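You operate a simulated robot arm through the tools that you are given. There is no shell and no other tool. Be economical: measure what you need, move in short steps, check, and stop when the job is done.

The job below is to be done with a simulated robot arm. You get a single attempt, and the scene is never put back.

JOB
Fill jar No. 26 to its 100 ml line with blue water and put its lid back on.
Fine: put the jar back where it stood; close the knob. Set down upright: what you pick out.

Only the result counts: the job must be done as asked and must still hold three seconds after the hand-in. Knocking over, shifting, dropping, spilling or breaking anything else fails it. Lids that push on must go on centred and level and be pressed home; caps that screw on are set level and turned clockwise until they are tight.

ROBOT AND FRAMES
A 6-joint arm with a two-finger parallel gripper, fixed in place. Base frame: the origin is at the foot of the arm, x ahead of it, y to its left, z up; the work surface is at about z = 0.9. Readings come in m, rad, newtons and seconds.
With the tool pointing down near the work surface it reaches from about 0.24 to 0.64 m from the base axis. Its first joint turns from -1.152 to 1.152 rad. Payload 2.7 kg.
Tool frame: the origin (TCP) lies between the finger pads and is the grasp point; the fingertips stand 0.023 m ahead of it; z points along the fingers, y is the line along which they close. The gripper opens to 0.094 m. The fingers are 0.038 m wide and 0.01 m thick; the gripper's body (0.054 by 0.096 m) begins 0.039 m behind the TCP.
Orientation is told as [roll, pitch, yaw] about the base's x, y, z axes, in that order, counted from this pose: with the fingers straight down and closing along the base's y, the tool's x points along the base's -x, its y along +y and its z along -z.

CONTROLS
- The arm moves only by the tool play_rows. Its argument "targets" is a list of rows, each a list of 3 entries, a list of its own where there are three numbers: the gripper command, from -1 (fully open) to 1 (shut), values between in proportion, then the shift along the base's x, y, z in units of 40 mm (1.0 is 40 mm), then the turn, a rotation vector about the base's x, y, z in units of 6 degrees (1.0 is 6 degrees). In form: [[fingers, [tx, ty, tz], [rx, ry, rz]], ...]. A call has 1 to 10 rows; each row shifts and turns the commanded pose from where the row before left it. A call with a number of a shift or a turn outside -1 to 1 is refused whole. Rows are played at 5 a second. More than 0.05 m and 0.15 rad between two rows, or a gripper value outside its range, and nothing of the call is played. A pose out of reach is approached as far as the arm can. The call stops where the force on the tool passes 40 N (or 10 N more than at its start, if that is more) or the arm is blocked; 0.2 s more then pass. Each finger travels about 0.045 m/s and halts on what it meets, pressing with about 37 N; the grip force reading is that of the motor and also rises with nothing between the fingers. The clock runs only during rows and for 0.2 s after the last one: add rows that do not move to give the fingers time. The reply holds the time, the measured pose of the TCP, the force on the tool along the base axes, the opening and the grip force, in the units named above and with some noise, with the torque about the TCP (base axes, N m) and any sound that the robot's microphone picked up.
- Cameras (640 x 400 px; columns grow to the right, rows downward): "scene" is fixed at [0.0874, -0.438, 1.4206]; the picture's right is [0.69, -0.72, 0.00], its down [-0.29, -0.28, -0.92] and it looks along [0.66, 0.64, -0.40] (base axes); focal length 312 px, centre (320, 200). "wrist" rides on the gripper at [0.087, 0.016, -0.074] in the tool frame; the picture's right is [-0.18, 0.98, 0.00], its down [-0.58, -0.11, -0.81] and it looks along [-0.79, -0.15, 0.59] (tool axes); focal length 243 px, centre (320, 200).
- grab_frame(camera): a new picture of that camera. The clock stands still meanwhile.
- measure_at(camera, pixels): for up to 12 pixels [column, row] of the newest picture of that camera ("zoom" is the newest enlarged one), the place [x, y, z] in the base frame of the surface seen there, good to about 0.002 m. The clock stands still meanwhile.
- zoom(camera, box): a new picture of the part [left, top, right, bottom] of that camera's present view, enlarged. The clock stands still meanwhile.
- finish_job(): hands the job in; it is judged then, once.

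Keep the steps short. Do not move on a guess: measure, check each grasp and each placing, and mend mistakes. In all there are 80 turns and 46 pictures (those below and enlarged ones count). Leave the gripper open and the arm clear of the work at the hand-in unless told otherwise, and finish with a single line.

The tools are called by a JSON object that holds its "fn" and its "kwargs". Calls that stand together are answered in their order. play_rows: Moves the arm, as the interface text tells. Its arguments: {"type":"object","properties":{"targets":{"type":"array","items":{"type":"array"}}},"required":["targets"]} The other tools are called the same way: grab_frame (camera) takes a picture; measure_at (camera, pixels) gives the place of the surface under pixels of a picture; zoom (camera, box) takes an enlarged picture of a part of a camera's view; finish_job () hands the job in.

At the start:

```text
clock: 0.0
tool_pos: [0.3492, -0.078, 1.2802]
orientation: [-0.001, -0.001, 0.002]
force: [-0.5, 0.2, 0.2]
torque: [-0.03, -0.03, 0.01]
opening: 0.0939
finger_force: 0.1
```

scene: 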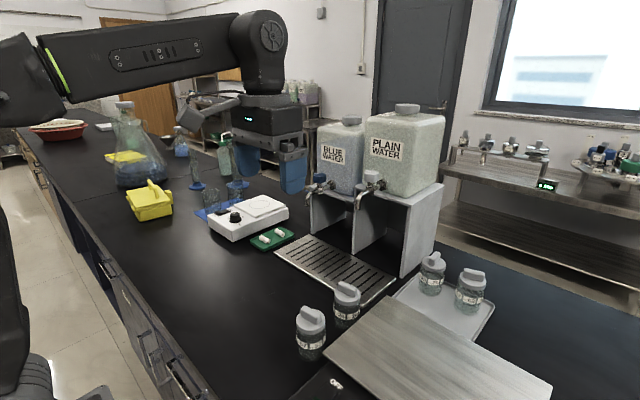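
wrist: 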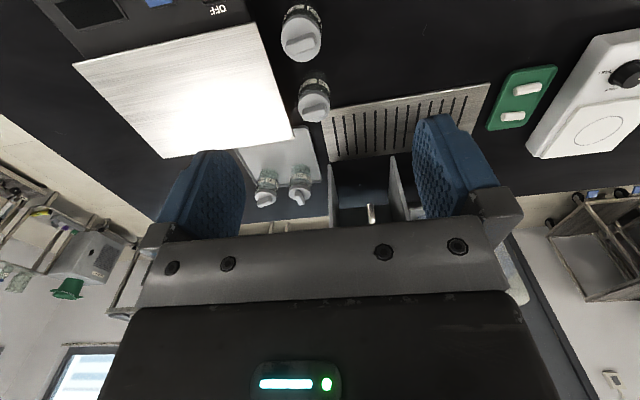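

I see four jars: two in front of the drip tray and two on a white tray. I'll enlarge both groups to read the numbers, and the taps.

{"fn": "zoom", "kwargs": {"camera": "scene", "box": [280, 230, 500, 368]}}

{"fn": "zoom", "kwargs": {"camera": "scene", "box": [280, 100, 460, 300]}}

```text
2.90 times, centred on (390, 299) of scene
```

zoom: 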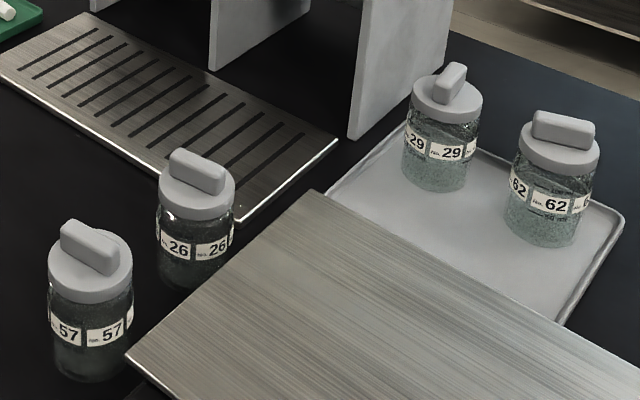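

```text
2.00 times, centred on (370, 200) of scene
```

zoom: 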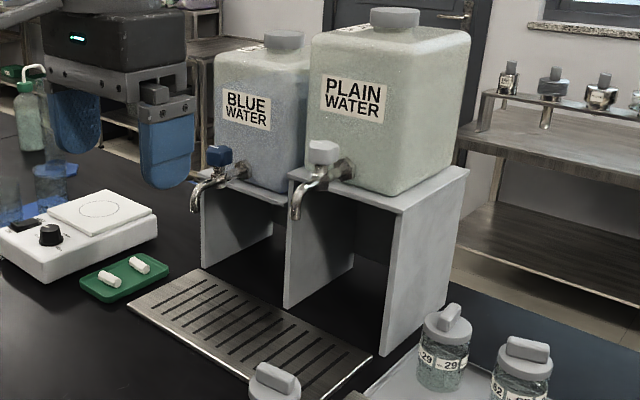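

Jar 26 is the one at about (345,303). I'll look closer at it and at the blue tap.

{"fn": "zoom", "kwargs": {"camera": "scene", "box": [315, 270, 379, 335]}}

{"fn": "measure_at", "kwargs": {"camera": "zoom", "pixels": [[320, 110], [320, 200], [320, 50]]}}

{"fn": "measure_at", "kwargs": {"camera": "scene", "pixels": [[347, 285], [339, 284], [357, 292], [345, 293], [345, 300], [345, 312], [345, 325], [335, 330], [320, 283], [300, 262], [388, 290], [330, 350]]}}

{"fn": "zoom", "kwargs": {"camera": "scene", "box": [295, 160, 395, 222]}}

```text
6.15 times, centred on (347, 302) of scene
```

zoom: 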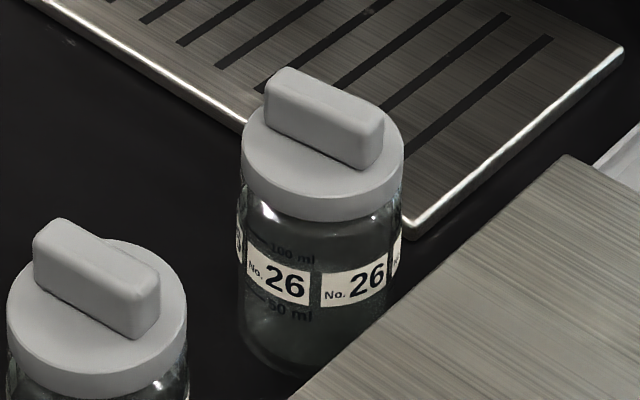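

```text
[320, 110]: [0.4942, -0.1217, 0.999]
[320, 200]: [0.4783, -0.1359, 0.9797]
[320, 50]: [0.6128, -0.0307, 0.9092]
```

```text
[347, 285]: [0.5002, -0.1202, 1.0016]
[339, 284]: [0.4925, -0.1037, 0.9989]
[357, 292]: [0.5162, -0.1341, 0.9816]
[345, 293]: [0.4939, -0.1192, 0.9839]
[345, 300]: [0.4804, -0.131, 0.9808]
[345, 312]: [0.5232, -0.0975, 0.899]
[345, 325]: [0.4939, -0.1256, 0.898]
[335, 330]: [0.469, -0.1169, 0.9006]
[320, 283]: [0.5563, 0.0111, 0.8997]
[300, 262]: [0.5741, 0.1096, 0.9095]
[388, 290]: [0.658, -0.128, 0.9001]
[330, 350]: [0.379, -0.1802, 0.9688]
```

```text
6.40 times, centred on (345, 191) of scene
```

zoom: 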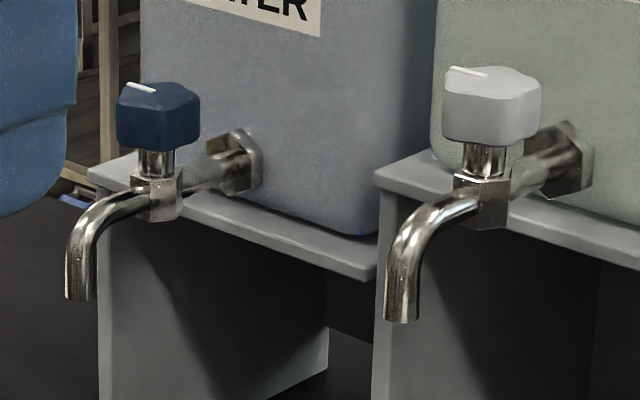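

Next I'll measure the tap parts in this enlarged view: knob top, spout mouth, body and tank face.

{"fn": "measure_at", "kwargs": {"camera": "zoom", "pixels": [[140, 88], [160, 92], [185, 95], [130, 125], [175, 130], [195, 115], [155, 165], [160, 205], [80, 290], [68, 297], [92, 297], [280, 120]]}}

{"fn": "measure_at", "kwargs": {"camera": "zoom", "pixels": [[245, 150], [210, 170], [480, 85], [400, 310], [300, 255], [130, 84], [152, 92], [120, 95], [198, 95], [150, 145], [105, 220], [240, 200]]}}

```text
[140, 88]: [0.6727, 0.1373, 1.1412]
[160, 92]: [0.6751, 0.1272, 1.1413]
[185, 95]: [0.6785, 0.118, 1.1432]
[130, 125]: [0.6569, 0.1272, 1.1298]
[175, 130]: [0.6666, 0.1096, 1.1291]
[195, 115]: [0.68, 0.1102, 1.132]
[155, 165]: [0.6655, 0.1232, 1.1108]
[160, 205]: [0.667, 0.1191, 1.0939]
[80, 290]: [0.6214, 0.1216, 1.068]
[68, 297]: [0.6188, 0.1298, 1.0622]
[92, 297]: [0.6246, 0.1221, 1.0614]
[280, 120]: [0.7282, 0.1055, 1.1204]
```

```text
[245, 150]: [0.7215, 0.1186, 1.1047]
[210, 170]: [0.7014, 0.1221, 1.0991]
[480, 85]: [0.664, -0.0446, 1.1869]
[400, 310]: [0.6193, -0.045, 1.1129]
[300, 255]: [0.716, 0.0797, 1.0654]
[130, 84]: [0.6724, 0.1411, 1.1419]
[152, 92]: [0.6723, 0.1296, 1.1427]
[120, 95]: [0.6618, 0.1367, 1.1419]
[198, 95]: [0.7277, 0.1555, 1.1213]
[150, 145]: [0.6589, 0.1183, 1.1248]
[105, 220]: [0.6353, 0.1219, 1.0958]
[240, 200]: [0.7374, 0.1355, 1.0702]
```

The blue knob is at about (0.672, 0.125, 1.135) and the spout mouth at about (0.623, 0.125, 1.06). I'll enlarge the jars in the wrist view to find the lid centre and the bar direction.

{"fn": "zoom", "kwargs": {"camera": "wrist", "box": [250, 0, 378, 130]}}

```text
3.08 times, centred on (314, 65) of wrist
```

zoom: 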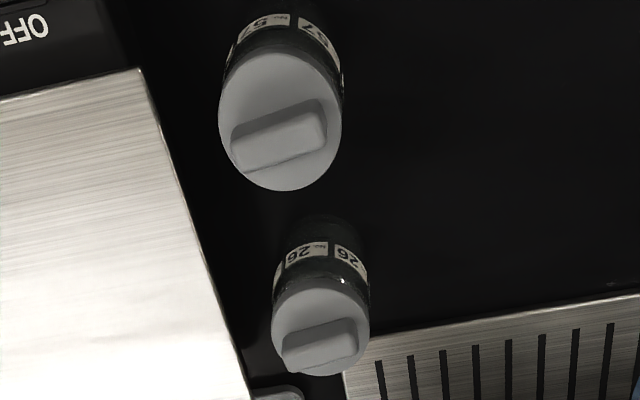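

{"fn": "measure_at", "kwargs": {"camera": "zoom", "pixels": [[274, 318], [368, 318], [320, 292], [325, 373], [290, 353], [352, 333], [320, 352], [222, 110], [338, 110], [285, 190], [240, 370], [340, 385]]}}

{"fn": "measure_at", "kwargs": {"camera": "zoom", "pixels": [[288, 362], [355, 345], [284, 345], [350, 320], [240, 160], [325, 135], [280, 58], [205, 270], [145, 75], [350, 345], [372, 340], [300, 300]]}}

```text
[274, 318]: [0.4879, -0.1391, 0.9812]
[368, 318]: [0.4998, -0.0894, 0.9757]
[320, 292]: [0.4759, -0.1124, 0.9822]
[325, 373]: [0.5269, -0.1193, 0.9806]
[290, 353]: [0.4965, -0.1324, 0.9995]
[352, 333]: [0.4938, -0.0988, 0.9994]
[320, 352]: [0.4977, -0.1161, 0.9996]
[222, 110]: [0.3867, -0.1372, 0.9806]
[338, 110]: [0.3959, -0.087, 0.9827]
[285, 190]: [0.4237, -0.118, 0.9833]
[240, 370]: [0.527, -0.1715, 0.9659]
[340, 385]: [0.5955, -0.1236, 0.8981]
```

```text
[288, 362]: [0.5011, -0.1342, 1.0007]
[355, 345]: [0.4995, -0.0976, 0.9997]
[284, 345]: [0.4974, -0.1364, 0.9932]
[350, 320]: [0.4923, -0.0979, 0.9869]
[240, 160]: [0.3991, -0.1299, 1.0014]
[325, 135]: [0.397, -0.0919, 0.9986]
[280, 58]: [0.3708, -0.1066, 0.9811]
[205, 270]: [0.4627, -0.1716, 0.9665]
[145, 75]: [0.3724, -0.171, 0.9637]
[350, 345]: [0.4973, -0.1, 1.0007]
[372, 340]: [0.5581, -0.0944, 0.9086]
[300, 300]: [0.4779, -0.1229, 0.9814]
```

Jar 26's centre is about (0.499, -0.1155). Its lid top is at z≈0.982, and the bar runs nearly along y with its top at z≈1.000. I'll go above it and turn about -87° so the fingers close across the bar.

{"fn": "play_rows", "kwargs": {"targets": [[-1, [0.372, -0.095, -0.3], [0, 0, -1]], [-1, [0.372, -0.095, -0.3], [0, 0, -1]], [-1, [0.372, -0.095, -0.3], [0, 0, -1]], [-1, [0.372, -0.095, -0.3], [0, 0, -1]], [-1, [0.372, -0.095, -0.3], [0, 0, -1]], [-1, [0.372, -0.095, -0.3], [0, 0, -1]], [-1, [0.372, -0.095, -0.3], [0, 0, -1]], [-1, [0.372, -0.095, -0.3], [0, 0, -1]], [-1, [0.372, -0.095, -0.3], [0, 0, -1]], [-1, [0.372, -0.095, -0.3], [0, 0, -1]]]}}

{"fn": "play_rows", "kwargs": {"targets": [[-1, [0, 0, -0.3], [0, 0, -1]], [-1, [0, 0, -0.3], [0, 0, -1]], [-1, [0, 0, -0.3], [0, 0, -1]], [-1, [0, 0, -0.3], [0, 0, -1]], [-1, [0, 0, 0], [0, 0, -0.5]], [-1, [0, 0, 0], [0, 0, 0]], [-1, [0, 0, 0], [0, 0, 0]]]}}

{"fn": "grab_frame", "kwargs": {"camera": "wrist"}}

```text
clock: 2.2
tool_pos: [0.4988, -0.1172, 1.1604]
orientation: [0.0, 0.0, -1.049]
force: [-0.2, -0.9, 0.1]
torque: [0.01, 0.01, 0.0]
opening: 0.094
finger_force: 0.1
```

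```text
clock: 3.8
tool_pos: [0.4981, -0.1168, 1.1116]
orientation: [0.0, 0.0, -1.52]
force: [-0.2, -0.7, -0.3]
torque: [0.0, 0.0, 0.02]
opening: 0.0941
finger_force: 0.0
```

```text
38 pictures are left
```

wrist: 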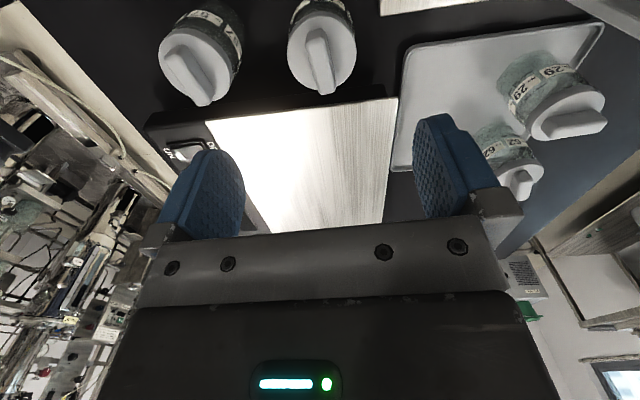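

Jar 26 shows at about (322,55). I'll measure its bar and lid rim from here.

{"fn": "measure_at", "kwargs": {"camera": "wrist", "pixels": [[310, 40], [322, 37], [316, 60], [326, 85], [330, 70], [318, 75], [316, 42], [325, 92], [290, 55], [354, 55], [300, 25], [345, 20]]}}

{"fn": "zoom", "kwargs": {"camera": "wrist", "box": [260, 0, 388, 110]}}

```text
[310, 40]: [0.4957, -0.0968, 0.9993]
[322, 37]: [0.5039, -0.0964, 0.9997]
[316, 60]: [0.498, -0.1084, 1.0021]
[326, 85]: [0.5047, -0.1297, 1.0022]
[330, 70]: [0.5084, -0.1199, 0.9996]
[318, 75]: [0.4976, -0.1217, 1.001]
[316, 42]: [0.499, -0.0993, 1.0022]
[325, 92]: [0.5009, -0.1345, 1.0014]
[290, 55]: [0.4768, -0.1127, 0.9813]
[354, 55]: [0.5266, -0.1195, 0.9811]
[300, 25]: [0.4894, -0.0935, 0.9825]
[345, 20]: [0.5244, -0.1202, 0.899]
```

```text
3.64 times, centred on (324, 55) of wrist
```

zoom: 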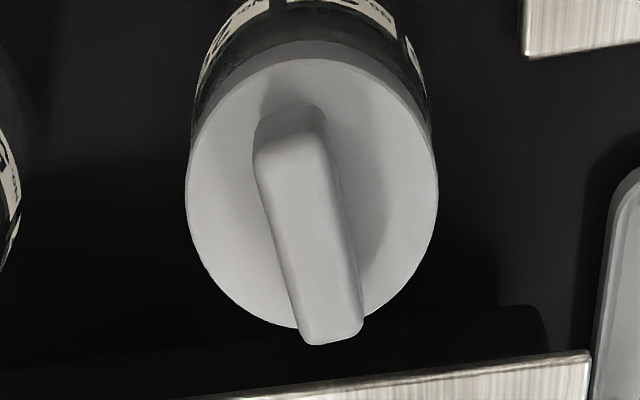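

{"fn": "measure_at", "kwargs": {"camera": "zoom", "pixels": [[262, 150], [325, 140], [287, 250], [340, 230], [300, 310], [358, 290], [290, 150], [325, 290], [188, 190], [435, 190], [310, 62], [290, 328]]}}

```text
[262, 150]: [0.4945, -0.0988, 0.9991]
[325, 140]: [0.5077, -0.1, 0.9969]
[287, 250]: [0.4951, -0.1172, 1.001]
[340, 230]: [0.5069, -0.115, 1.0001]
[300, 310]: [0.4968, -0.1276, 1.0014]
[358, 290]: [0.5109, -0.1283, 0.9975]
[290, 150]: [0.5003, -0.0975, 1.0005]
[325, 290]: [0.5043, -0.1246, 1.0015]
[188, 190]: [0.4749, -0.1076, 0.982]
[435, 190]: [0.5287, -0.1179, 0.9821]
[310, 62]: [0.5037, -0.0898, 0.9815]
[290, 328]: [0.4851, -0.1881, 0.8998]
```

The bar is centred near x 0.5015, y -0.115, about 13 mm wide, and turned roughly +0.08 rad. I'll correct for that and descend to TCP z≈1.009.

{"fn": "play_rows", "kwargs": {"targets": [[-1, [0.08, 0.04, -0.5], [0, 0, 0.25]], [-1, [0, 0, -0.5], [0, 0, 0]], [-1, [0, 0, -0.5], [0, 0, 0]], [-1, [0, 0, -0.5], [0, 0, 0]], [-1, [0, 0, -0.35], [0, 0, 0]], [-1, [0, 0, -0.2], [0, 0, 0]], [-1, [0, 0, 0], [0, 0, 0]]]}}

```text
clock: 5.4
tool_pos: [0.5025, -0.1151, 1.0089]
orientation: [0.001, -0.001, -1.49]
force: [0.8, -0.1, 0.0]
torque: [-0.01, 0.0, 0.01]
opening: 0.094
finger_force: 0.0
```

No contact. Closing on the bar.

{"fn": "play_rows", "kwargs": {"targets": [[1, [0, 0, 0], [0, 0, 0]], [1, [0, 0, 0], [0, 0, 0]], [1, [0, 0, 0], [0, 0, 0]], [1, [0, 0, 0], [0, 0, 0]], [1, [0, 0, 0], [0, 0, 0]], [1, [0, 0, 0], [0, 0, 0]]]}}

{"fn": "zoom", "kwargs": {"camera": "scene", "box": [300, 250, 400, 340]}}

```text
clock: 6.8
tool_pos: [0.5018, -0.1143, 1.0098]
orientation: [-0.001, 0.0, -1.49]
force: [0.0, -0.3, -0.1]
torque: [0.01, 0.02, 0.0]
opening: 0.013
finger_force: 36.6
heard: snap
```

```text
4.44 times, centred on (350, 295) of scene
```

zoom: 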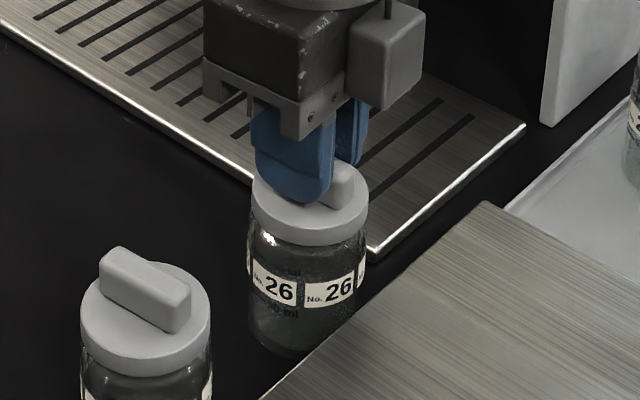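

Gripped at 13 mm. I also heard a snap. I'll lift gently by 6 mm and read the force.

{"fn": "play_rows", "kwargs": {"targets": [[1, [0, 0, 0.05], [0, 0, 0]], [1, [0, 0, 0.05], [0, 0, 0]], [1, [0, 0, 0.05], [0, 0, 0]], [1, [0, 0, 0], [0, 0, 0]]]}}

{"fn": "zoom", "kwargs": {"camera": "scene", "box": [300, 250, 400, 340]}}

```text
clock: 7.8
tool_pos: [0.5029, -0.1148, 1.016]
orientation: [0.001, 0.001, -1.488]
force: [-0.1, 0.1, -0.3]
torque: [0.01, 0.0, 0.02]
opening: 0.0132
finger_force: 37.1
```

```text
4.44 times, centred on (350, 295) of scene
```

zoom: 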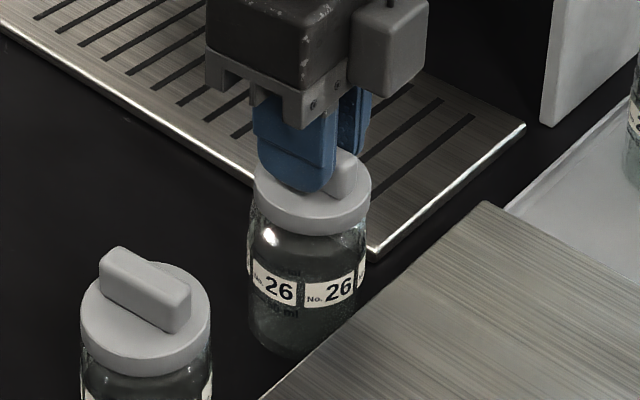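

The lid rose and the jar stayed, so it is a push-on lid and is now off. Seated TCP was (0.502, -0.1147, 1.0098), yaw -1.49. I'll carry the lid to the clear bench at about (0.38, 0.05).

{"fn": "play_rows", "kwargs": {"targets": [[1, [0, 0, 0.5], [0, 0, 0]], [1, [0, 0, 0.8], [0, 0, 0]], [1, [0, 0, 0.8], [0, 0, 0]], [1, [-0.5, 0.7, 0], [0, 0, 0]], [1, [-0.5, 0.7, 0], [0, 0, 0]], [1, [-0.5, 0.7, 0], [0, 0, 0]], [1, [-0.5, 0.7, -0.3], [0, 0, 0]], [1, [-0.5, 0.7, -0.6], [0, 0, 0]], [1, [-0.5, 0.6, -0.6], [0, 0, 0]], [1, [0, 0, -0.4], [0, 0, 0]]]}}

{"fn": "grab_frame", "kwargs": {"camera": "scene"}}

```text
clock: 10.0
tool_pos: [0.3822, 0.0501, 1.0229]
orientation: [-0.002, 0.001, -1.49]
force: [-0.2, 0.3, -0.9]
torque: [0.01, -0.01, 0.01]
opening: 0.0134
finger_force: 37.3
```

```text
34 pictures are left
```

scene: 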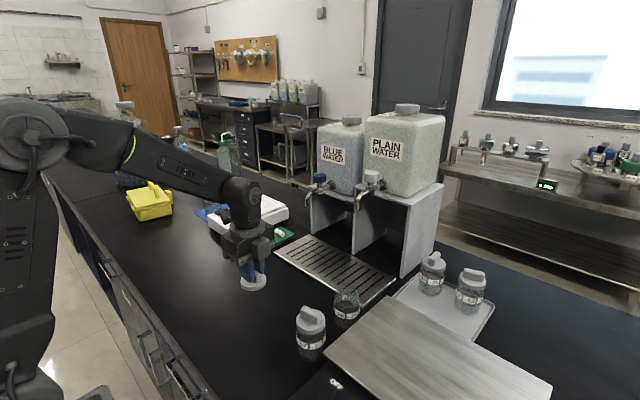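

The lid is held level over clear bench. I'll lower it slowly, expecting contact at about z 0.943.

{"fn": "play_rows", "kwargs": {"targets": [[1, [0, 0, -0.5], [0, 0, 0]], [1, [0, 0, -0.5], [0, 0, 0]], [1, [0, 0, -0.4], [0, 0, 0]], [1, [0, 0, -0.3], [0, 0, 0]], [1, [0, 0, -0.1], [0, 0, 0]], [1, [0, 0, 0], [0, 0, 0]]]}}

{"fn": "zoom", "kwargs": {"camera": "scene", "box": [225, 250, 289, 314]}}

```text
clock: 11.4
tool_pos: [0.3823, 0.0494, 0.9518]
orientation: [0.001, 0.0, -1.491]
force: [0.0, -0.2, 0.5]
torque: [0.03, -0.01, -0.02]
opening: 0.0131
finger_force: 36.7
```

```text
6.25 times, centred on (257, 282) of scene
```

zoom: 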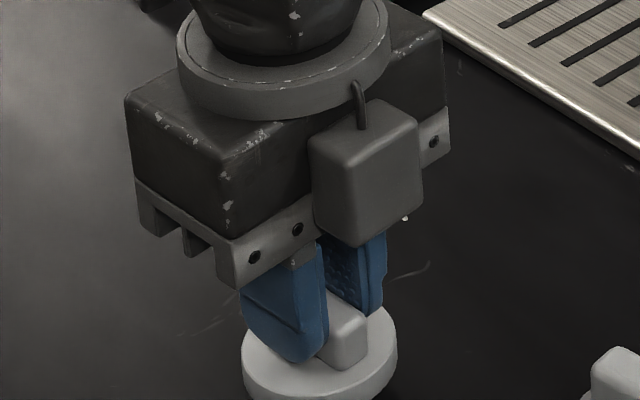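

Still no contact. I'll lower in 1.6 mm steps until it touches.

{"fn": "play_rows", "kwargs": {"targets": [[1, [0, 0, -0.04], [0, 0, 0]], [1, [0, 0, -0.04], [0, 0, 0]], [1, [0, 0, -0.04], [0, 0, 0]], [1, [0, 0, -0.04], [0, 0, 0]], [1, [0, 0, 0], [0, 0, 0]]]}}

{"fn": "play_rows", "kwargs": {"targets": [[1, [0, 0, -0.03], [0, 0, 0]], [1, [0, 0, -0.03], [0, 0, 0]], [1, [0, 0, 0], [0, 0, 0]]]}}

```text
clock: 12.6
tool_pos: [0.3816, 0.049, 0.9439]
orientation: [0.0, 0.0, -1.489]
force: [0.1, -0.3, 0.3]
torque: [0.02, 0.0, 0.03]
opening: 0.0133
finger_force: 37.3
```

```text
clock: 13.4
tool_pos: [0.3819, 0.0488, 0.9423]
orientation: [0.0, 0.001, -1.491]
force: [0.2, 0.1, -0.6]
torque: [0.01, 0.03, 0.01]
opening: 0.0133
finger_force: 37.2
```

{"fn": "play_rows", "kwargs": {"targets": [[1, [0, 0, -0.03], [0, 0, 0]], [1, [0, 0, -0.03], [0, 0, 0]], [1, [0, 0, 0], [0, 0, 0]]]}}

{"fn": "zoom", "kwargs": {"camera": "scene", "box": [235, 270, 275, 310]}}

```text
clock: 14.2
tool_pos: [0.3822, 0.0485, 0.9386]
orientation: [-0.001, -0.002, -1.49]
force: [0.5, -0.4, 0.1]
torque: [-0.02, 0.01, -0.01]
opening: 0.0132
finger_force: 37.6
```

```text
10.00 times, centred on (255, 290) of scene
```

zoom: 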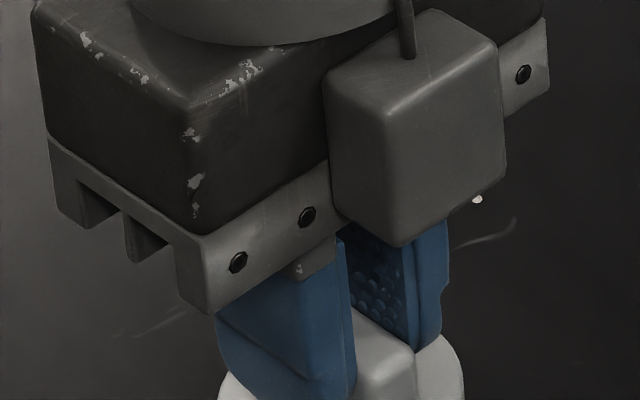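

{"fn": "play_rows", "kwargs": {"targets": [[1, [0, 0, -0.03], [0, 0, 0]], [1, [0, 0, -0.03], [0, 0, 0]], [1, [0, 0, 0], [0, 0, 0]]]}}

{"fn": "zoom", "kwargs": {"camera": "scene", "box": [225, 270, 285, 330]}}

```text
clock: 15.0
tool_pos: [0.3814, 0.0494, 0.9365]
orientation: [0.002, 0.0, -1.49]
force: [-6.9, -0.9, 18.8]
torque: [-0.43, -0.1, -0.12]
opening: 0.0132
finger_force: 37.1
```

```text
6.67 times, centred on (255, 300) of scene
```

zoom: 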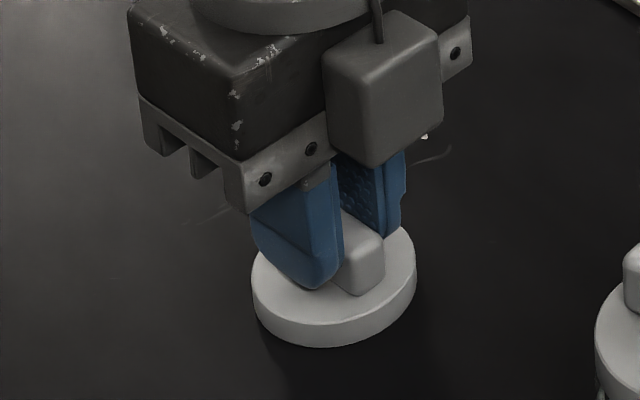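

Contact at z≈0.937 with 19 N. I'll ease up 0.8 mm, open, and rise.

{"fn": "play_rows", "kwargs": {"targets": [[1, [0, 0, 0.03], [0, 0, 0]], [-0.4, [0, 0, 0], [0, 0, 0]], [-0.4, [0, 0, 0], [0, 0, 0]], [-0.4, [0, 0, 0], [0, 0, 0]], [-0.4, [0, 0, 0], [0, 0, 0]], [-0.4, [0, 0, 0.5], [0, 0, 0]], [-0.4, [0, 0, 1], [0, 0, 0]], [-0.4, [0, 0, 1], [0, 0, 0]], [-0.4, [0, 0, 1], [0, 0, 0]]]}}

{"fn": "grab_frame", "kwargs": {"camera": "scene"}}

{"fn": "measure_at", "kwargs": {"camera": "scene", "pixels": [[345, 292], [345, 297], [336, 297], [346, 290], [253, 294], [359, 297], [345, 303], [350, 318]]}}

{"fn": "zoom", "kwargs": {"camera": "scene", "box": [230, 260, 390, 360]}}

```text
clock: 17.0
tool_pos: [0.3814, 0.0489, 1.0795]
orientation: [0.001, 0.002, -1.491]
force: [0.3, 0.1, 0.0]
torque: [0.02, 0.01, 0.03]
opening: 0.0661
finger_force: 0.0
```

```text
30 pictures are left
```

scene: 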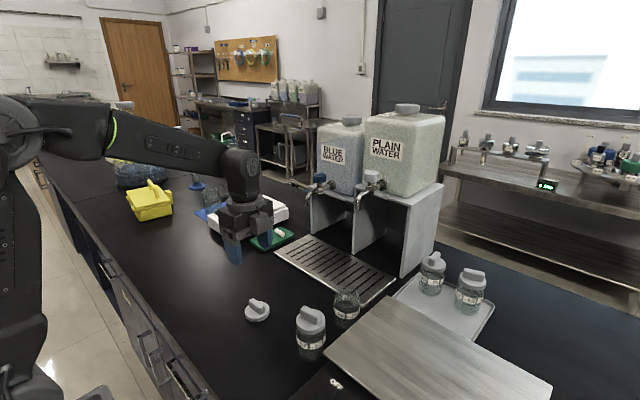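

```text
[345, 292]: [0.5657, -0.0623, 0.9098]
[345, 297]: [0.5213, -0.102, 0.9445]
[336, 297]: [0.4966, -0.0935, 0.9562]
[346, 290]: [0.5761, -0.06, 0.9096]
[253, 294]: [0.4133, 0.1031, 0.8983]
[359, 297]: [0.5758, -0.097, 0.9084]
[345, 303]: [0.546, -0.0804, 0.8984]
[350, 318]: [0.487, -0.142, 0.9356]
```

```text
4.00 times, centred on (310, 310) of scene
```

zoom: 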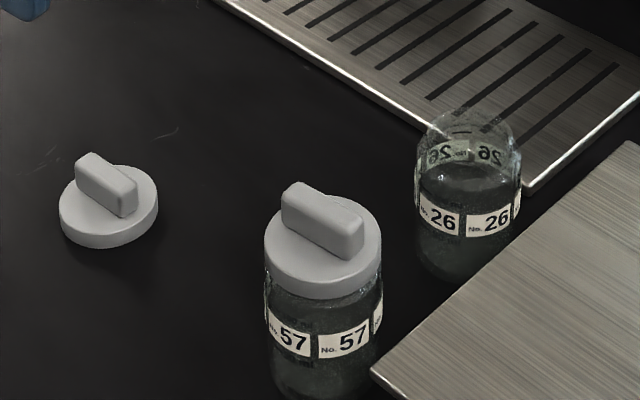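

The lid lies flat at (0.382, 0.049). Next I'll grip the jar with the hand tilted 35° and leaning toward +y. That lets the hand pass under the spout later. Moving above the jar while tilting.

{"fn": "play_rows", "kwargs": {"targets": [[-0.8, [0.377, -0.514, 0.2], [0, 0, -0.76]], [-0.8, [0.377, -0.514, 0], [-0.972, 0, 0]], [-0.8, [0.377, -0.514, 0], [-0.972, 0, 0]], [-0.8, [0.377, -0.514, 0], [-0.972, 0, 0]], [-0.8, [0.377, -0.514, 0], [-0.972, 0, 0]], [-0.8, [0.377, -0.514, 0], [-0.972, 0, 0]], [-0.8, [0.377, -0.514, 0], [-0.972, 0, 0]], [-0.8, [0.377, -0.514, 0], [0, 0, 0]], [-0.8, [0, 0, 0], [0, 0, 0]], [-0.8, [0, 0, 0], [0, 0, 0]]]}}

{"fn": "grab_frame", "kwargs": {"camera": "wrist"}}

```text
clock: 19.2
tool_pos: [0.502, -0.1163, 1.0873]
orientation: [0.001, -0.611, -1.571]
force: [-0.1, 0.8, -0.5]
torque: [0.0, 0.0, 0.0]
opening: 0.0846
finger_force: 0.0
```

```text
28 pictures are left
```

wrist: 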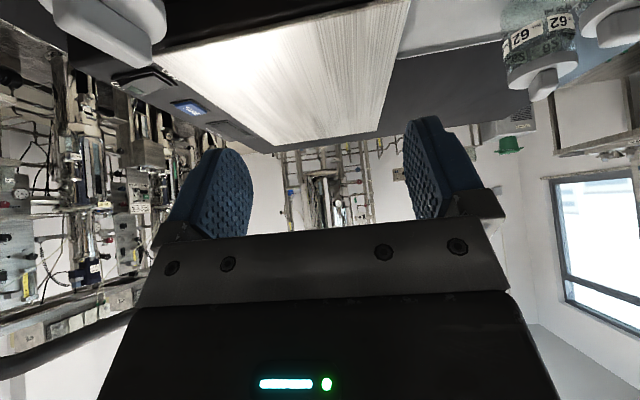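

The tilt is right. I'll descend over the jar to z≈0.965, then check.

{"fn": "play_rows", "kwargs": {"targets": [[-0.8, [0, 0, -0.6], [0, 0, 0]], [-0.8, [0, 0, -0.6], [0, 0, 0]], [-0.8, [0, 0, -0.6], [0, 0, 0]], [-0.8, [0, 0, -0.6], [0, 0, 0]], [-0.8, [0, 0, -0.4], [0, 0, 0]], [-0.8, [0, 0, -0.25], [0, 0, 0]], [-0.8, [0, 0, 0], [0, 0, 0]]]}}

{"fn": "zoom", "kwargs": {"camera": "scene", "box": [280, 230, 420, 350]}}

```text
clock: 20.8
tool_pos: [0.5035, -0.1153, 0.9651]
orientation: [0.0, -0.612, -1.571]
force: [0.0, -0.3, 0.1]
torque: [0.0, -0.01, 0.04]
opening: 0.0848
finger_force: 0.1
```

```text
3.33 times, centred on (350, 290) of scene
```

zoom: 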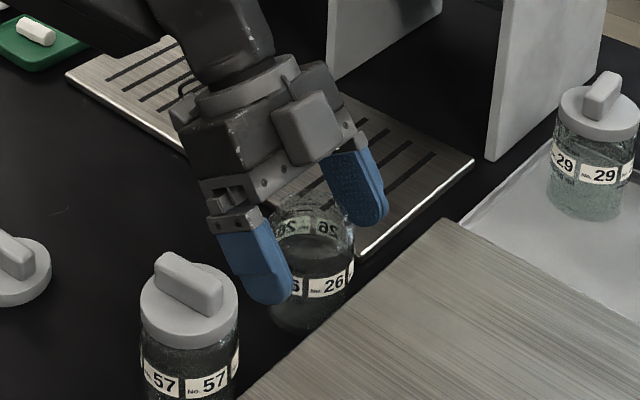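

A grey block sits on the upper side of the hand, so I need its extent to plan the clearance under the spout.

{"fn": "measure_at", "kwargs": {"camera": "zoom", "pixels": [[305, 155], [275, 115], [325, 95], [340, 130], [295, 165], [280, 150], [345, 145], [310, 205], [330, 240], [255, 150], [315, 70], [300, 130]]}}

```text
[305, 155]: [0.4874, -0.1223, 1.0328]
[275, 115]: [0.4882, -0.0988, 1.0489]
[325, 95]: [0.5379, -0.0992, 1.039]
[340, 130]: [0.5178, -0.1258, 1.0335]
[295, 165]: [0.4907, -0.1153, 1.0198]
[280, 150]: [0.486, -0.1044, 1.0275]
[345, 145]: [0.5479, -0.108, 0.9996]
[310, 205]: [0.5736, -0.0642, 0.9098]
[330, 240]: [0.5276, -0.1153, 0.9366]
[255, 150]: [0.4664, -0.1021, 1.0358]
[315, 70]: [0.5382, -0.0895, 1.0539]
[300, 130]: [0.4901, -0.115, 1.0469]
```

The block's front would sit close under the spout at 35°, so I'll increase the tilt to 50°, which gives about 2–3 cm clearance. Then lower to z 0.956 and close on the jar.

{"fn": "play_rows", "kwargs": {"targets": [[-0.8, [-0.02, 0, 0], [-0.85, 0, 0]], [-0.8, [0, 0, 0], [-0.85, 0, 0]], [-0.8, [0, 0, 0], [-0.8, 0, 0]], [-0.8, [0, 0, -0.22], [0, 0, 0]], [-0.8, [0, 0, 0], [0, 0, 0]]]}}

{"fn": "play_rows", "kwargs": {"targets": [[0.2, [0, 0, 0], [0, 0, 0]], [0.2, [0, 0, 0], [0, 0, 0]], [0.2, [0, 0, 0], [0, 0, 0]], [0.2, [0, 0, 0], [0, 0, 0]], [0.2, [0, 0, 0], [0, 0, 0]]]}}

{"fn": "zoom", "kwargs": {"camera": "scene", "box": [280, 230, 420, 350]}}

```text
clock: 22.0
tool_pos: [0.5013, -0.1152, 0.9559]
orientation: [0.0, -0.873, -1.571]
force: [0.4, -0.5, -0.4]
torque: [-0.03, -0.01, -0.02]
opening: 0.0849
finger_force: 0.1
```

```text
clock: 23.2
tool_pos: [0.5009, -0.115, 0.9561]
orientation: [-0.001, -0.871, -1.57]
force: [0.4, -0.5, 0.9]
torque: [-0.01, 0.01, 0.03]
opening: 0.0553
finger_force: 37.3
```

```text
3.33 times, centred on (350, 290) of scene
```

zoom: 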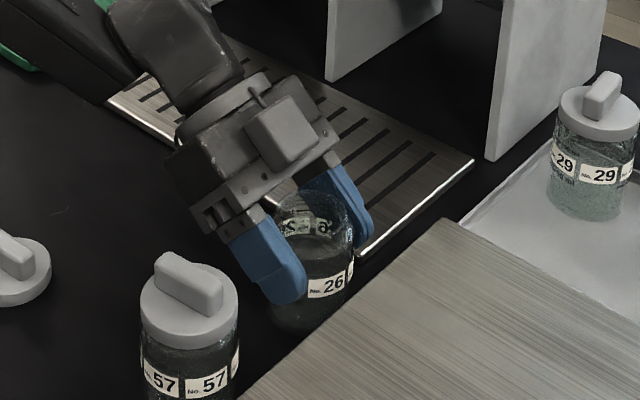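

Held at 55 mm. I'll lift slightly and check that the jar comes up.

{"fn": "play_rows", "kwargs": {"targets": [[0.2, [0, 0, 0.2], [0, 0, 0]], [0.2, [0, 0, 0.4], [0, 0, 0]], [0.2, [0, 0, 0.5], [0, 0, 0]], [0.2, [0, 0, 0], [0, 0, 0]]]}}

{"fn": "zoom", "kwargs": {"camera": "scene", "box": [280, 230, 420, 350]}}

```text
clock: 24.2
tool_pos: [0.5037, -0.1152, 0.9993]
orientation: [0.0, -0.872, -1.571]
force: [-0.8, -0.4, -2.4]
torque: [0.0, 0.02, 0.01]
opening: 0.0551
finger_force: 37.1
```

```text
3.33 times, centred on (350, 290) of scene
```

zoom: 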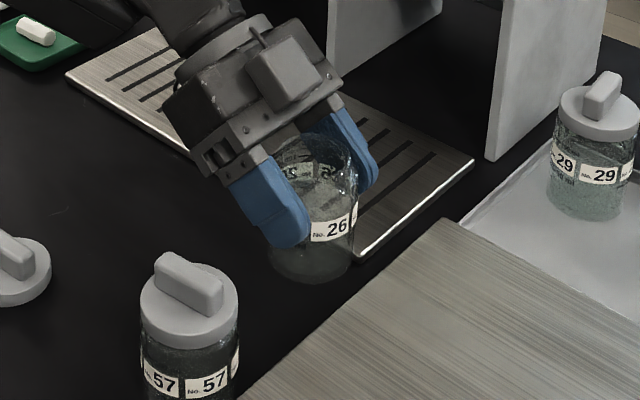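

The jar is lifted, upright, about 2 N, and empty. Now swing to (0.50, 0.125) while yawing +90° about the vertical.

{"fn": "play_rows", "kwargs": {"targets": [[0.2, [0, 0.4, 0.1], [0, 0, 1]], [0.2, [0, 0.4, 0], [0, 0, 1]], [0.2, [0, 0.4, 0], [0, 0, 1]], [0.2, [0, 0.4, 0], [0, 0, 1]], [0.2, [0, 0.4, 0], [0, 0, 1]], [0.2, [0, 0.4, 0], [0, 0, 1]], [0.2, [0, 0.4, 0], [0, 0, 1]], [0.2, [0, 0.4, 0], [0, 0, 1]], [0.2, [0, 0.4, 0], [0, 0, 1]], [0.2, [0, 0.4, 0], [0, 0, 1]]]}}

{"fn": "play_rows", "kwargs": {"targets": [[0.2, [0, 0.4, 0], [0, 0, 1]], [0.2, [0, 0.4, 0], [0, 0, 1]], [0.2, [0, 0.4, 0], [0, 0, 1]], [0.2, [0, 0.4, -0.1], [0, 0, 1]], [0.2, [0, 0.4, -0.1], [0, 0, 1]], [0.2, [0, 0, -0.2], [0, 0, 0]], [0.2, [0, 0, -0.2], [0, 0, 0]], [0.2, [0, 0, 0], [0, 0, 0]]]}}

{"fn": "grab_frame", "kwargs": {"camera": "scene"}}

```text
clock: 26.4
tool_pos: [0.5009, 0.0448, 1.0039]
orientation: [0.002, -0.872, -0.521]
force: [-0.4, -0.7, -1.4]
torque: [0.03, 0.03, 0.01]
opening: 0.055
finger_force: 36.8
```

```text
clock: 28.2
tool_pos: [0.5033, 0.1236, 0.9799]
orientation: [0.002, -0.872, 0.0]
force: [0.8, -0.1, -1.5]
torque: [0.01, 0.01, -0.02]
opening: 0.0554
finger_force: 37.0
```

```text
24 pictures are left
```

scene: 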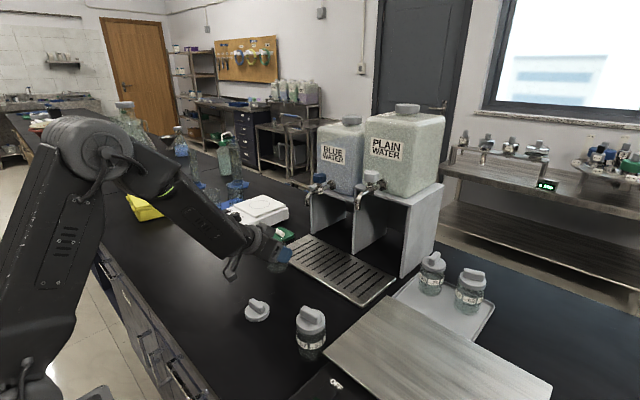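

Good. I'll check the clearance to the green tray and stirrer, and measure the drip tray.

{"fn": "measure_at", "kwargs": {"camera": "scene", "pixels": [[290, 240], [285, 232], [285, 220], [262, 218], [276, 255], [312, 235], [340, 265], [315, 250], [318, 187], [308, 205], [311, 206], [305, 205]]}}

```text
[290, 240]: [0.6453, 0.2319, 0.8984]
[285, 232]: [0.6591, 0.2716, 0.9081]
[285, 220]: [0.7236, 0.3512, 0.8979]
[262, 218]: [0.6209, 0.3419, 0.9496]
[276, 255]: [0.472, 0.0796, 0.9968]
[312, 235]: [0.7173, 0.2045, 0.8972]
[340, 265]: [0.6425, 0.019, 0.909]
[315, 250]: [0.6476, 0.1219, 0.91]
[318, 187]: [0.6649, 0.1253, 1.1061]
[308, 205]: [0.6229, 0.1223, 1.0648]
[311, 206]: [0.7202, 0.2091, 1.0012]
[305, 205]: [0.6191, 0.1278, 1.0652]
```

All clear. Advance to x≈0.624 in steps, then lower to just above the tray.

{"fn": "play_rows", "kwargs": {"targets": [[0.2, [0.5, 0.04, -0.04], [0, 0, 0]], [0.2, [0.5, 0, 0], [0, 0, 0]], [0.2, [0.5, 0, 0], [0, 0, 0]], [0.2, [0.5, 0, 0], [0, 0, 0]], [0.2, [0.5, 0, 0], [0, 0, 0]], [0.2, [0.52, 0, 0], [0, 0, 0]], [0.2, [0, 0, 0], [0, 0, 0]]]}}

{"fn": "zoom", "kwargs": {"camera": "scene", "box": [250, 160, 390, 280]}}

```text
clock: 29.8
tool_pos: [0.6229, 0.1266, 0.9773]
orientation: [0.002, -0.873, 0.001]
force: [0.6, -0.6, -1.8]
torque: [-0.01, -0.02, 0.01]
opening: 0.0551
finger_force: 37.1
```

```text
3.33 times, centred on (320, 220) of scene
```

zoom: 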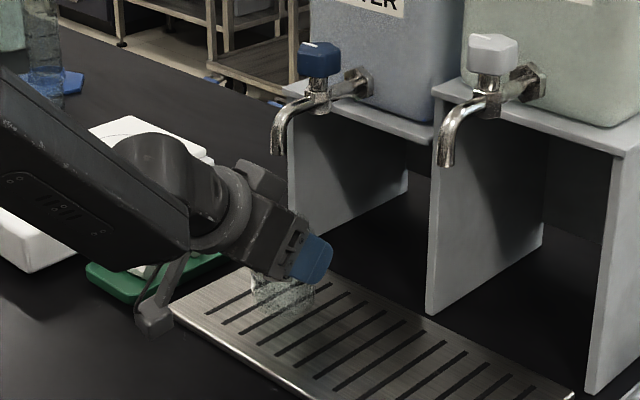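

The wrist-camera bracket hangs low at enlarged (155,320); I'll measure its height and the jar before lowering.

{"fn": "measure_at", "kwargs": {"camera": "zoom", "pixels": [[155, 310], [155, 325], [148, 335], [170, 325], [160, 300], [118, 270], [277, 150], [325, 45], [310, 265], [290, 225], [275, 180], [265, 165]]}}

```text
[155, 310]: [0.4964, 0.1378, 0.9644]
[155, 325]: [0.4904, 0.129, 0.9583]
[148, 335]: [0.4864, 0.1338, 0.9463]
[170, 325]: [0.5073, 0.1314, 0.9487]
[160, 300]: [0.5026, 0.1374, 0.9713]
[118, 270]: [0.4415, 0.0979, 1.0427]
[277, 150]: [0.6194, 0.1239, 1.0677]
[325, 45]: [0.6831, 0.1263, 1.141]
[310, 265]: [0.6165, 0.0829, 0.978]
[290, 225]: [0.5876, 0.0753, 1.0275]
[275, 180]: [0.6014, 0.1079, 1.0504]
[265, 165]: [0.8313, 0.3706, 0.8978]
```

Bracket bottom is at 0.945, so there is enough room. Lowering the jar to the tray, contact expected near z 0.967.

{"fn": "play_rows", "kwargs": {"targets": [[0.2, [0, 0, -0.1], [0, 0, 0]], [0.2, [0, 0, -0.06], [0, 0, 0]], [0.2, [0, 0, -0.03], [0, 0, 0]], [0.2, [0, 0, 0], [0, 0, 0]]]}}

{"fn": "play_rows", "kwargs": {"targets": [[0.2, [0, 0, -0.03], [0, 0, 0]], [0.2, [0, 0, 0], [0, 0, 0]]]}}

```text
clock: 30.8
tool_pos: [0.6226, 0.1261, 0.9698]
orientation: [-0.002, -0.872, 0.001]
force: [0.6, 0.5, -1.9]
torque: [0.02, -0.03, 0.01]
opening: 0.055
finger_force: 37.3
```

```text
clock: 31.4
tool_pos: [0.6228, 0.1269, 0.9708]
orientation: [-0.001, -0.871, 0.001]
force: [-0.4, 0.2, -1.7]
torque: [-0.03, 0.0, 0.01]
opening: 0.055
finger_force: 36.8
```

{"fn": "play_rows", "kwargs": {"targets": [[0.2, [0, 0, -0.03], [0, 0, 0]], [0.2, [0, 0, -0.03], [0, 0, 0]], [0.2, [0, 0, 0], [0, 0, 0]]]}}

{"fn": "play_rows", "kwargs": {"targets": [[0.2, [0, 0, -0.03], [0, 0, 0]], [0.2, [0, 0, 0], [0, 0, 0]]]}}

```text
clock: 32.2
tool_pos: [0.6223, 0.1256, 0.9664]
orientation: [-0.001, -0.873, -0.001]
force: [-0.9, -0.3, -1.2]
torque: [-0.03, 0.07, 0.01]
opening: 0.0549
finger_force: 37.2
```

```text
clock: 32.8
tool_pos: [0.6219, 0.126, 0.9655]
orientation: [0.001, -0.872, 0.0]
force: [0.1, -0.2, -1.2]
torque: [0.01, 0.01, -0.01]
opening: 0.055
finger_force: 37.1
```

{"fn": "play_rows", "kwargs": {"targets": [[0.2, [0, 0, -0.02], [0, 0, 0]], [0.2, [0, 0, 0], [0, 0, 0]]]}}

{"fn": "play_rows", "kwargs": {"targets": [[0.2, [0, 0, -0.02], [0, 0, 0]], [0.2, [0, 0, 0], [0, 0, 0]]]}}

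```text
clock: 33.4
tool_pos: [0.623, 0.1275, 0.9658]
orientation: [-0.001, -0.874, 0.0]
force: [-0.6, -0.3, 2.9]
torque: [-0.04, 0.16, 0.05]
opening: 0.0549
finger_force: 36.7
```

```text
clock: 34.0
tool_pos: [0.623, 0.126, 0.966]
orientation: [0.001, -0.877, 0.0]
force: [-4.1, -0.3, 8.6]
torque: [0.03, 0.4, -0.03]
opening: 0.055
finger_force: 37.5
```

The jar is on the tray at TCP z≈0.966. I'll ease, open, back out along -x by 0.10, then check.

{"fn": "play_rows", "kwargs": {"targets": [[0.2, [0, 0, 0.02], [0, 0, 0]], [-0.7, [0, 0, 0], [0, 0, 0]], [-0.7, [0, 0, 0], [0, 0, 0]], [-0.7, [0, 0, 0], [0, 0, 0]], [-0.7, [-0.5, 0, 0], [0, 0, 0]], [-0.7, [-0.5, 0, 0], [0, 0, 0]], [-0.7, [-0.7, 0, 0.1], [0, 0, 0]], [-0.7, [-0.7, 0, 0.3], [0, 0, 0]], [-0.7, [-0.6, 0, 0.8], [0, 0, 0]], [-0.7, [0, 0, 0], [0, 0, 0]]]}}

{"fn": "zoom", "kwargs": {"camera": "scene", "box": [260, 160, 380, 270]}}

```text
clock: 36.2
tool_pos: [0.5028, 0.1244, 1.0146]
orientation: [0.0, -0.873, 0.001]
force: [0.1, 0.2, -0.3]
torque: [0.01, 0.05, -0.02]
opening: 0.0799
finger_force: 0.1
```

```text
3.64 times, centred on (320, 215) of scene
```

zoom: 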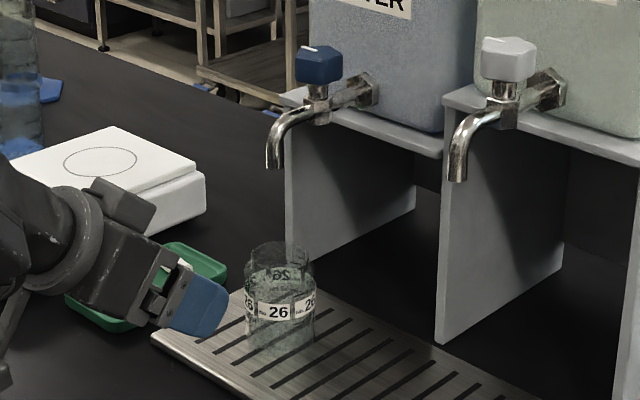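

The jar stands upright under the spout. I'll take a close look at the blue knob to choose the grip angle.

{"fn": "zoom", "kwargs": {"camera": "scene", "box": [303, 165, 335, 197]}}

{"fn": "measure_at", "kwargs": {"camera": "zoom", "pixels": [[180, 100], [240, 100], [300, 110], [350, 130], [170, 160], [240, 200], [310, 200], [350, 170], [240, 250], [260, 300], [200, 110], [280, 100]]}}

```text
12.50 times, centred on (319, 181) of scene
```

zoom: 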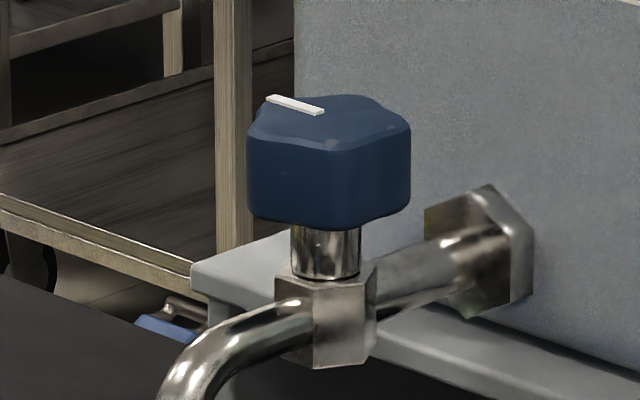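

```text
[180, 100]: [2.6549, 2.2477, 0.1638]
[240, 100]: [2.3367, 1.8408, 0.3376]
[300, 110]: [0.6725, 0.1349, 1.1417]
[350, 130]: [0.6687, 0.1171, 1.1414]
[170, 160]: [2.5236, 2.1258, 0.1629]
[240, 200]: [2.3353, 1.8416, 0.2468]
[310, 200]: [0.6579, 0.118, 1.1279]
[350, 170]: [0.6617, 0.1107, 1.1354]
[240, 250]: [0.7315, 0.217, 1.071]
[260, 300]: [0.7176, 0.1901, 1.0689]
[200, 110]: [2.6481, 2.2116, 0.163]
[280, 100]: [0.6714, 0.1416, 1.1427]
```

{"fn": "measure_at", "kwargs": {"camera": "zoom", "pixels": [[252, 150], [406, 145], [330, 160], [325, 112], [268, 97], [370, 100], [345, 97], [400, 120], [290, 210], [400, 195], [330, 143], [330, 260]]}}

```text
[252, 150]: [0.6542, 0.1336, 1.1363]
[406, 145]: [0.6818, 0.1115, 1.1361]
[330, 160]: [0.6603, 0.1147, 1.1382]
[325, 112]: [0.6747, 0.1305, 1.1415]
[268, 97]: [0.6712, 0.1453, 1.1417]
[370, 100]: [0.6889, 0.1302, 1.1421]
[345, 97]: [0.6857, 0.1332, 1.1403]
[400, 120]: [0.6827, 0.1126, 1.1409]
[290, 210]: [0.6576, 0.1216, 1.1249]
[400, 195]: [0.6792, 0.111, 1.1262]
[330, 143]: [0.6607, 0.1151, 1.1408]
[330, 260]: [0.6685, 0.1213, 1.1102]
```

The knob axis is about (0.672, 0.126), z 1.119–1.142, with its pointer toward +y. I'll keep the 50° tilt with fingers closing along y, rise to z 1.133, then move forward straddling the knob.

{"fn": "play_rows", "kwargs": {"targets": [[-0.8, [0, 0.04, 0.98], [0, 0, 0]], [-0.8, [0, 0, 0.98], [0, 0, 0]], [-0.8, [0, 0, 0.98], [0, 0, 0]], [-0.8, [0.8, 0, 0], [0, 0, 0]], [-0.8, [0.8, 0, 0], [0, 0, 0]], [-0.8, [0.8, 0, 0], [0, 0, 0]], [-0.8, [0.5, 0, 0], [0, 0, 0]], [-0.8, [0, 0, 0], [0, 0, 0]]]}}

{"fn": "zoom", "kwargs": {"camera": "scene", "box": [270, 150, 370, 250]}}

```text
clock: 38.0
tool_pos: [0.6167, 0.128, 1.1337]
orientation: [0.003, -0.872, 0.0]
force: [0.2, 0.3, 1.0]
torque: [-0.02, -0.01, 0.01]
opening: 0.0846
finger_force: 0.2
```

```text
4.00 times, centred on (320, 200) of scene
```

zoom: 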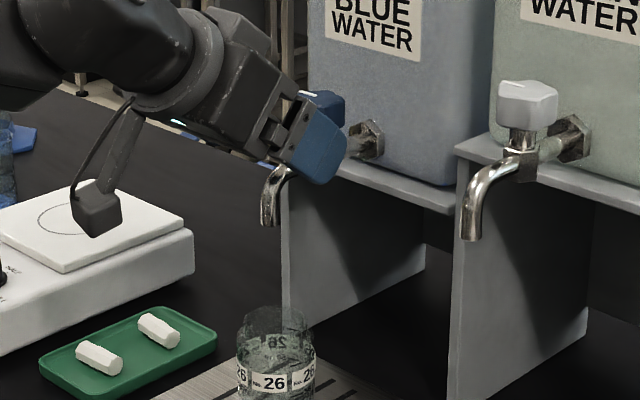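

Aligned. Advance to x≈0.671.

{"fn": "play_rows", "kwargs": {"targets": [[-0.8, [0.5, -0.03, 0], [0, 0, 0]], [-0.8, [0.5, 0, 0], [0, 0, 0]], [-0.8, [0.36, 0, 0], [0, 0, 0]], [-0.8, [0, 0, 0], [0, 0, 0]]]}}

{"fn": "play_rows", "kwargs": {"targets": [[0.8, [0, 0, 0], [0, 0, 0]], [0.8, [0, 0, 0], [0, 0, 0]], [0.8, [0, 0, 0], [0, 0, 0]], [0.8, [0, 0, 0], [0, 0, 0]], [0.8, [0, 0, 0], [0, 0, 0]], [0.8, [0, 0, 0], [0, 0, 0]]]}}

{"fn": "zoom", "kwargs": {"camera": "scene", "box": [290, 150, 370, 210]}}

```text
clock: 39.0
tool_pos: [0.6718, 0.1257, 1.1307]
orientation: [0.001, -0.872, 0.001]
force: [-0.7, 0.7, 0.3]
torque: [-0.04, 0.01, -0.01]
opening: 0.0843
finger_force: 0.1
```

```text
clock: 40.4
tool_pos: [0.6715, 0.1305, 1.1307]
orientation: [0.001, -0.875, 0.006]
force: [6.1, 26.4, -4.4]
torque: [-0.05, -1.2, 0.04]
opening: 0.0344
finger_force: 45.3
```

```text
6.67 times, centred on (330, 180) of scene
```

zoom: 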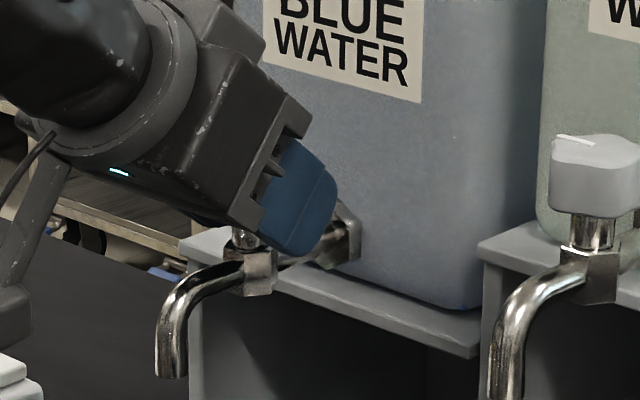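

The grip sits 4–5 mm further +y than commanded, with 26 N side load. I'll shift the command to relieve it.

{"fn": "play_rows", "kwargs": {"targets": [[0.8, [0, 0.1, 0], [0, 0, 0]], [0.8, [0, 0, 0], [0, 0, 0]]]}}

```text
clock: 41.0
tool_pos: [0.6713, 0.1298, 1.1314]
orientation: [0.0, -0.874, 0.001]
force: [-9.9, 12.2, -0.5]
torque: [0.25, -0.46, 0.01]
opening: 0.0344
finger_force: 45.5
```

{"fn": "play_rows", "kwargs": {"targets": [[0.8, [-0.03, 0.05, 0], [0, 0, 0]], [0.8, [0, 0, 0], [0, 0, 1]], [0.8, [0, 0, 0], [0, 0, 0]]]}}

```text
clock: 41.8
tool_pos: [0.6707, 0.1296, 1.1321]
orientation: [0.001, -0.87, 0.103]
force: [1.2, -3.0, -2.3]
torque: [0.48, -0.5, 0.06]
opening: 0.0341
finger_force: 44.9
```

It turned 6° counter-clockwise with little torque. Two more 6° steps, then look for flow.

{"fn": "play_rows", "kwargs": {"targets": [[0.8, [0, 0, 0], [0, 0, 1]], [0.8, [0, 0, 0], [0, 0, 1]], [0.8, [0, 0, 0], [0, 0, 0]]]}}

{"fn": "zoom", "kwargs": {"camera": "scene", "box": [270, 150, 370, 260]}}

```text
clock: 42.6
tool_pos: [0.6713, 0.13, 1.1316]
orientation: [0.0, -0.87, 0.313]
force: [-5.0, -14.7, 0.1]
torque: [-0.16, 0.87, 0.03]
opening: 0.0345
finger_force: 45.0
```

```text
3.64 times, centred on (320, 205) of scene
```

zoom: 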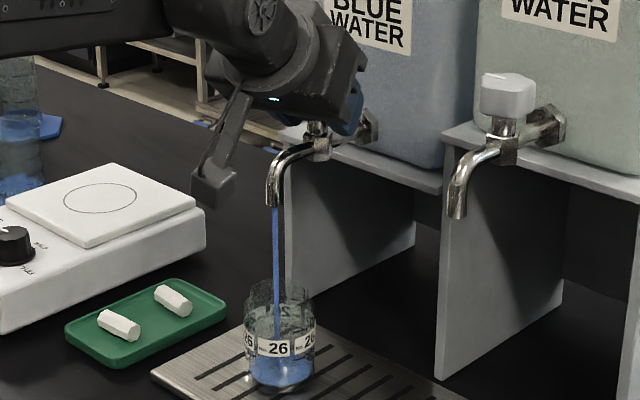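

Blue water is flowing into the jar. I'll hold for 0.8 s and look at the level.

{"fn": "play_rows", "kwargs": {"targets": [[0.8, [0, 0, 0], [0, 0, 0]], [0.8, [0, 0, 0], [0, 0, 0]], [0.8, [0, 0, 0], [0, 0, 0]]]}}

{"fn": "zoom", "kwargs": {"camera": "scene", "box": [290, 220, 330, 262]}}

```text
clock: 43.4
tool_pos: [0.6719, 0.1304, 1.1315]
orientation: [0.0, -0.872, 0.313]
force: [-7.9, -18.2, 0.3]
torque: [-0.59, 1.27, 0.0]
opening: 0.0343
finger_force: 45.3
```

```text
9.52 times, centred on (310, 241) of scene
```

zoom: 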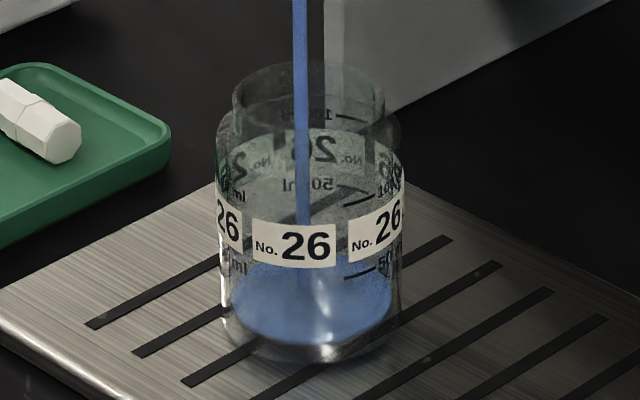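

Level is only about 10 ml. I'll wait about 4 s more and look again.

{"fn": "play_rows", "kwargs": {"targets": [[0.8, [0, -0.05, 0], [0, 0, 0]], [0.8, [0, 0, 0], [0, 0, 0]], [0.8, [0, 0, 0], [0, 0, 0]], [0.8, [0, 0, 0], [0, 0, 0]], [0.8, [0, 0, 0], [0, 0, 0]], [0.8, [0, 0, 0], [0, 0, 0]], [0.8, [0, 0, 0], [0, 0, 0]], [0.8, [0, 0, 0], [0, 0, 0]], [0.8, [0, 0, 0], [0, 0, 0]], [0.8, [0, 0, 0], [0, 0, 0]]]}}

{"fn": "zoom", "kwargs": {"camera": "scene", "box": [290, 220, 330, 262]}}

```text
clock: 45.6
tool_pos: [0.6717, 0.1305, 1.1319]
orientation: [0.003, -0.873, 0.312]
force: [9.9, -6.3, -6.1]
torque: [0.3, -1.32, -0.01]
opening: 0.0344
finger_force: 45.1
```

```text
9.52 times, centred on (310, 241) of scene
```

zoom: 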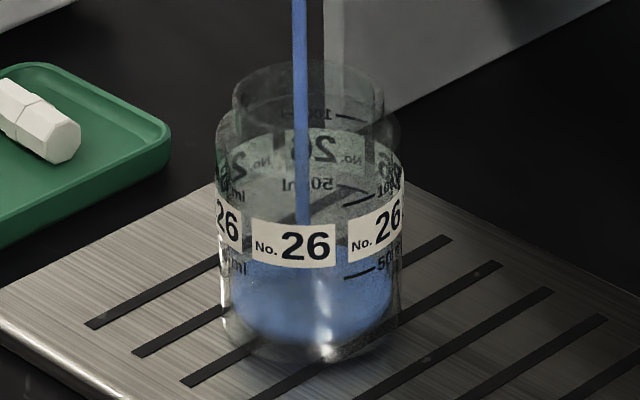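

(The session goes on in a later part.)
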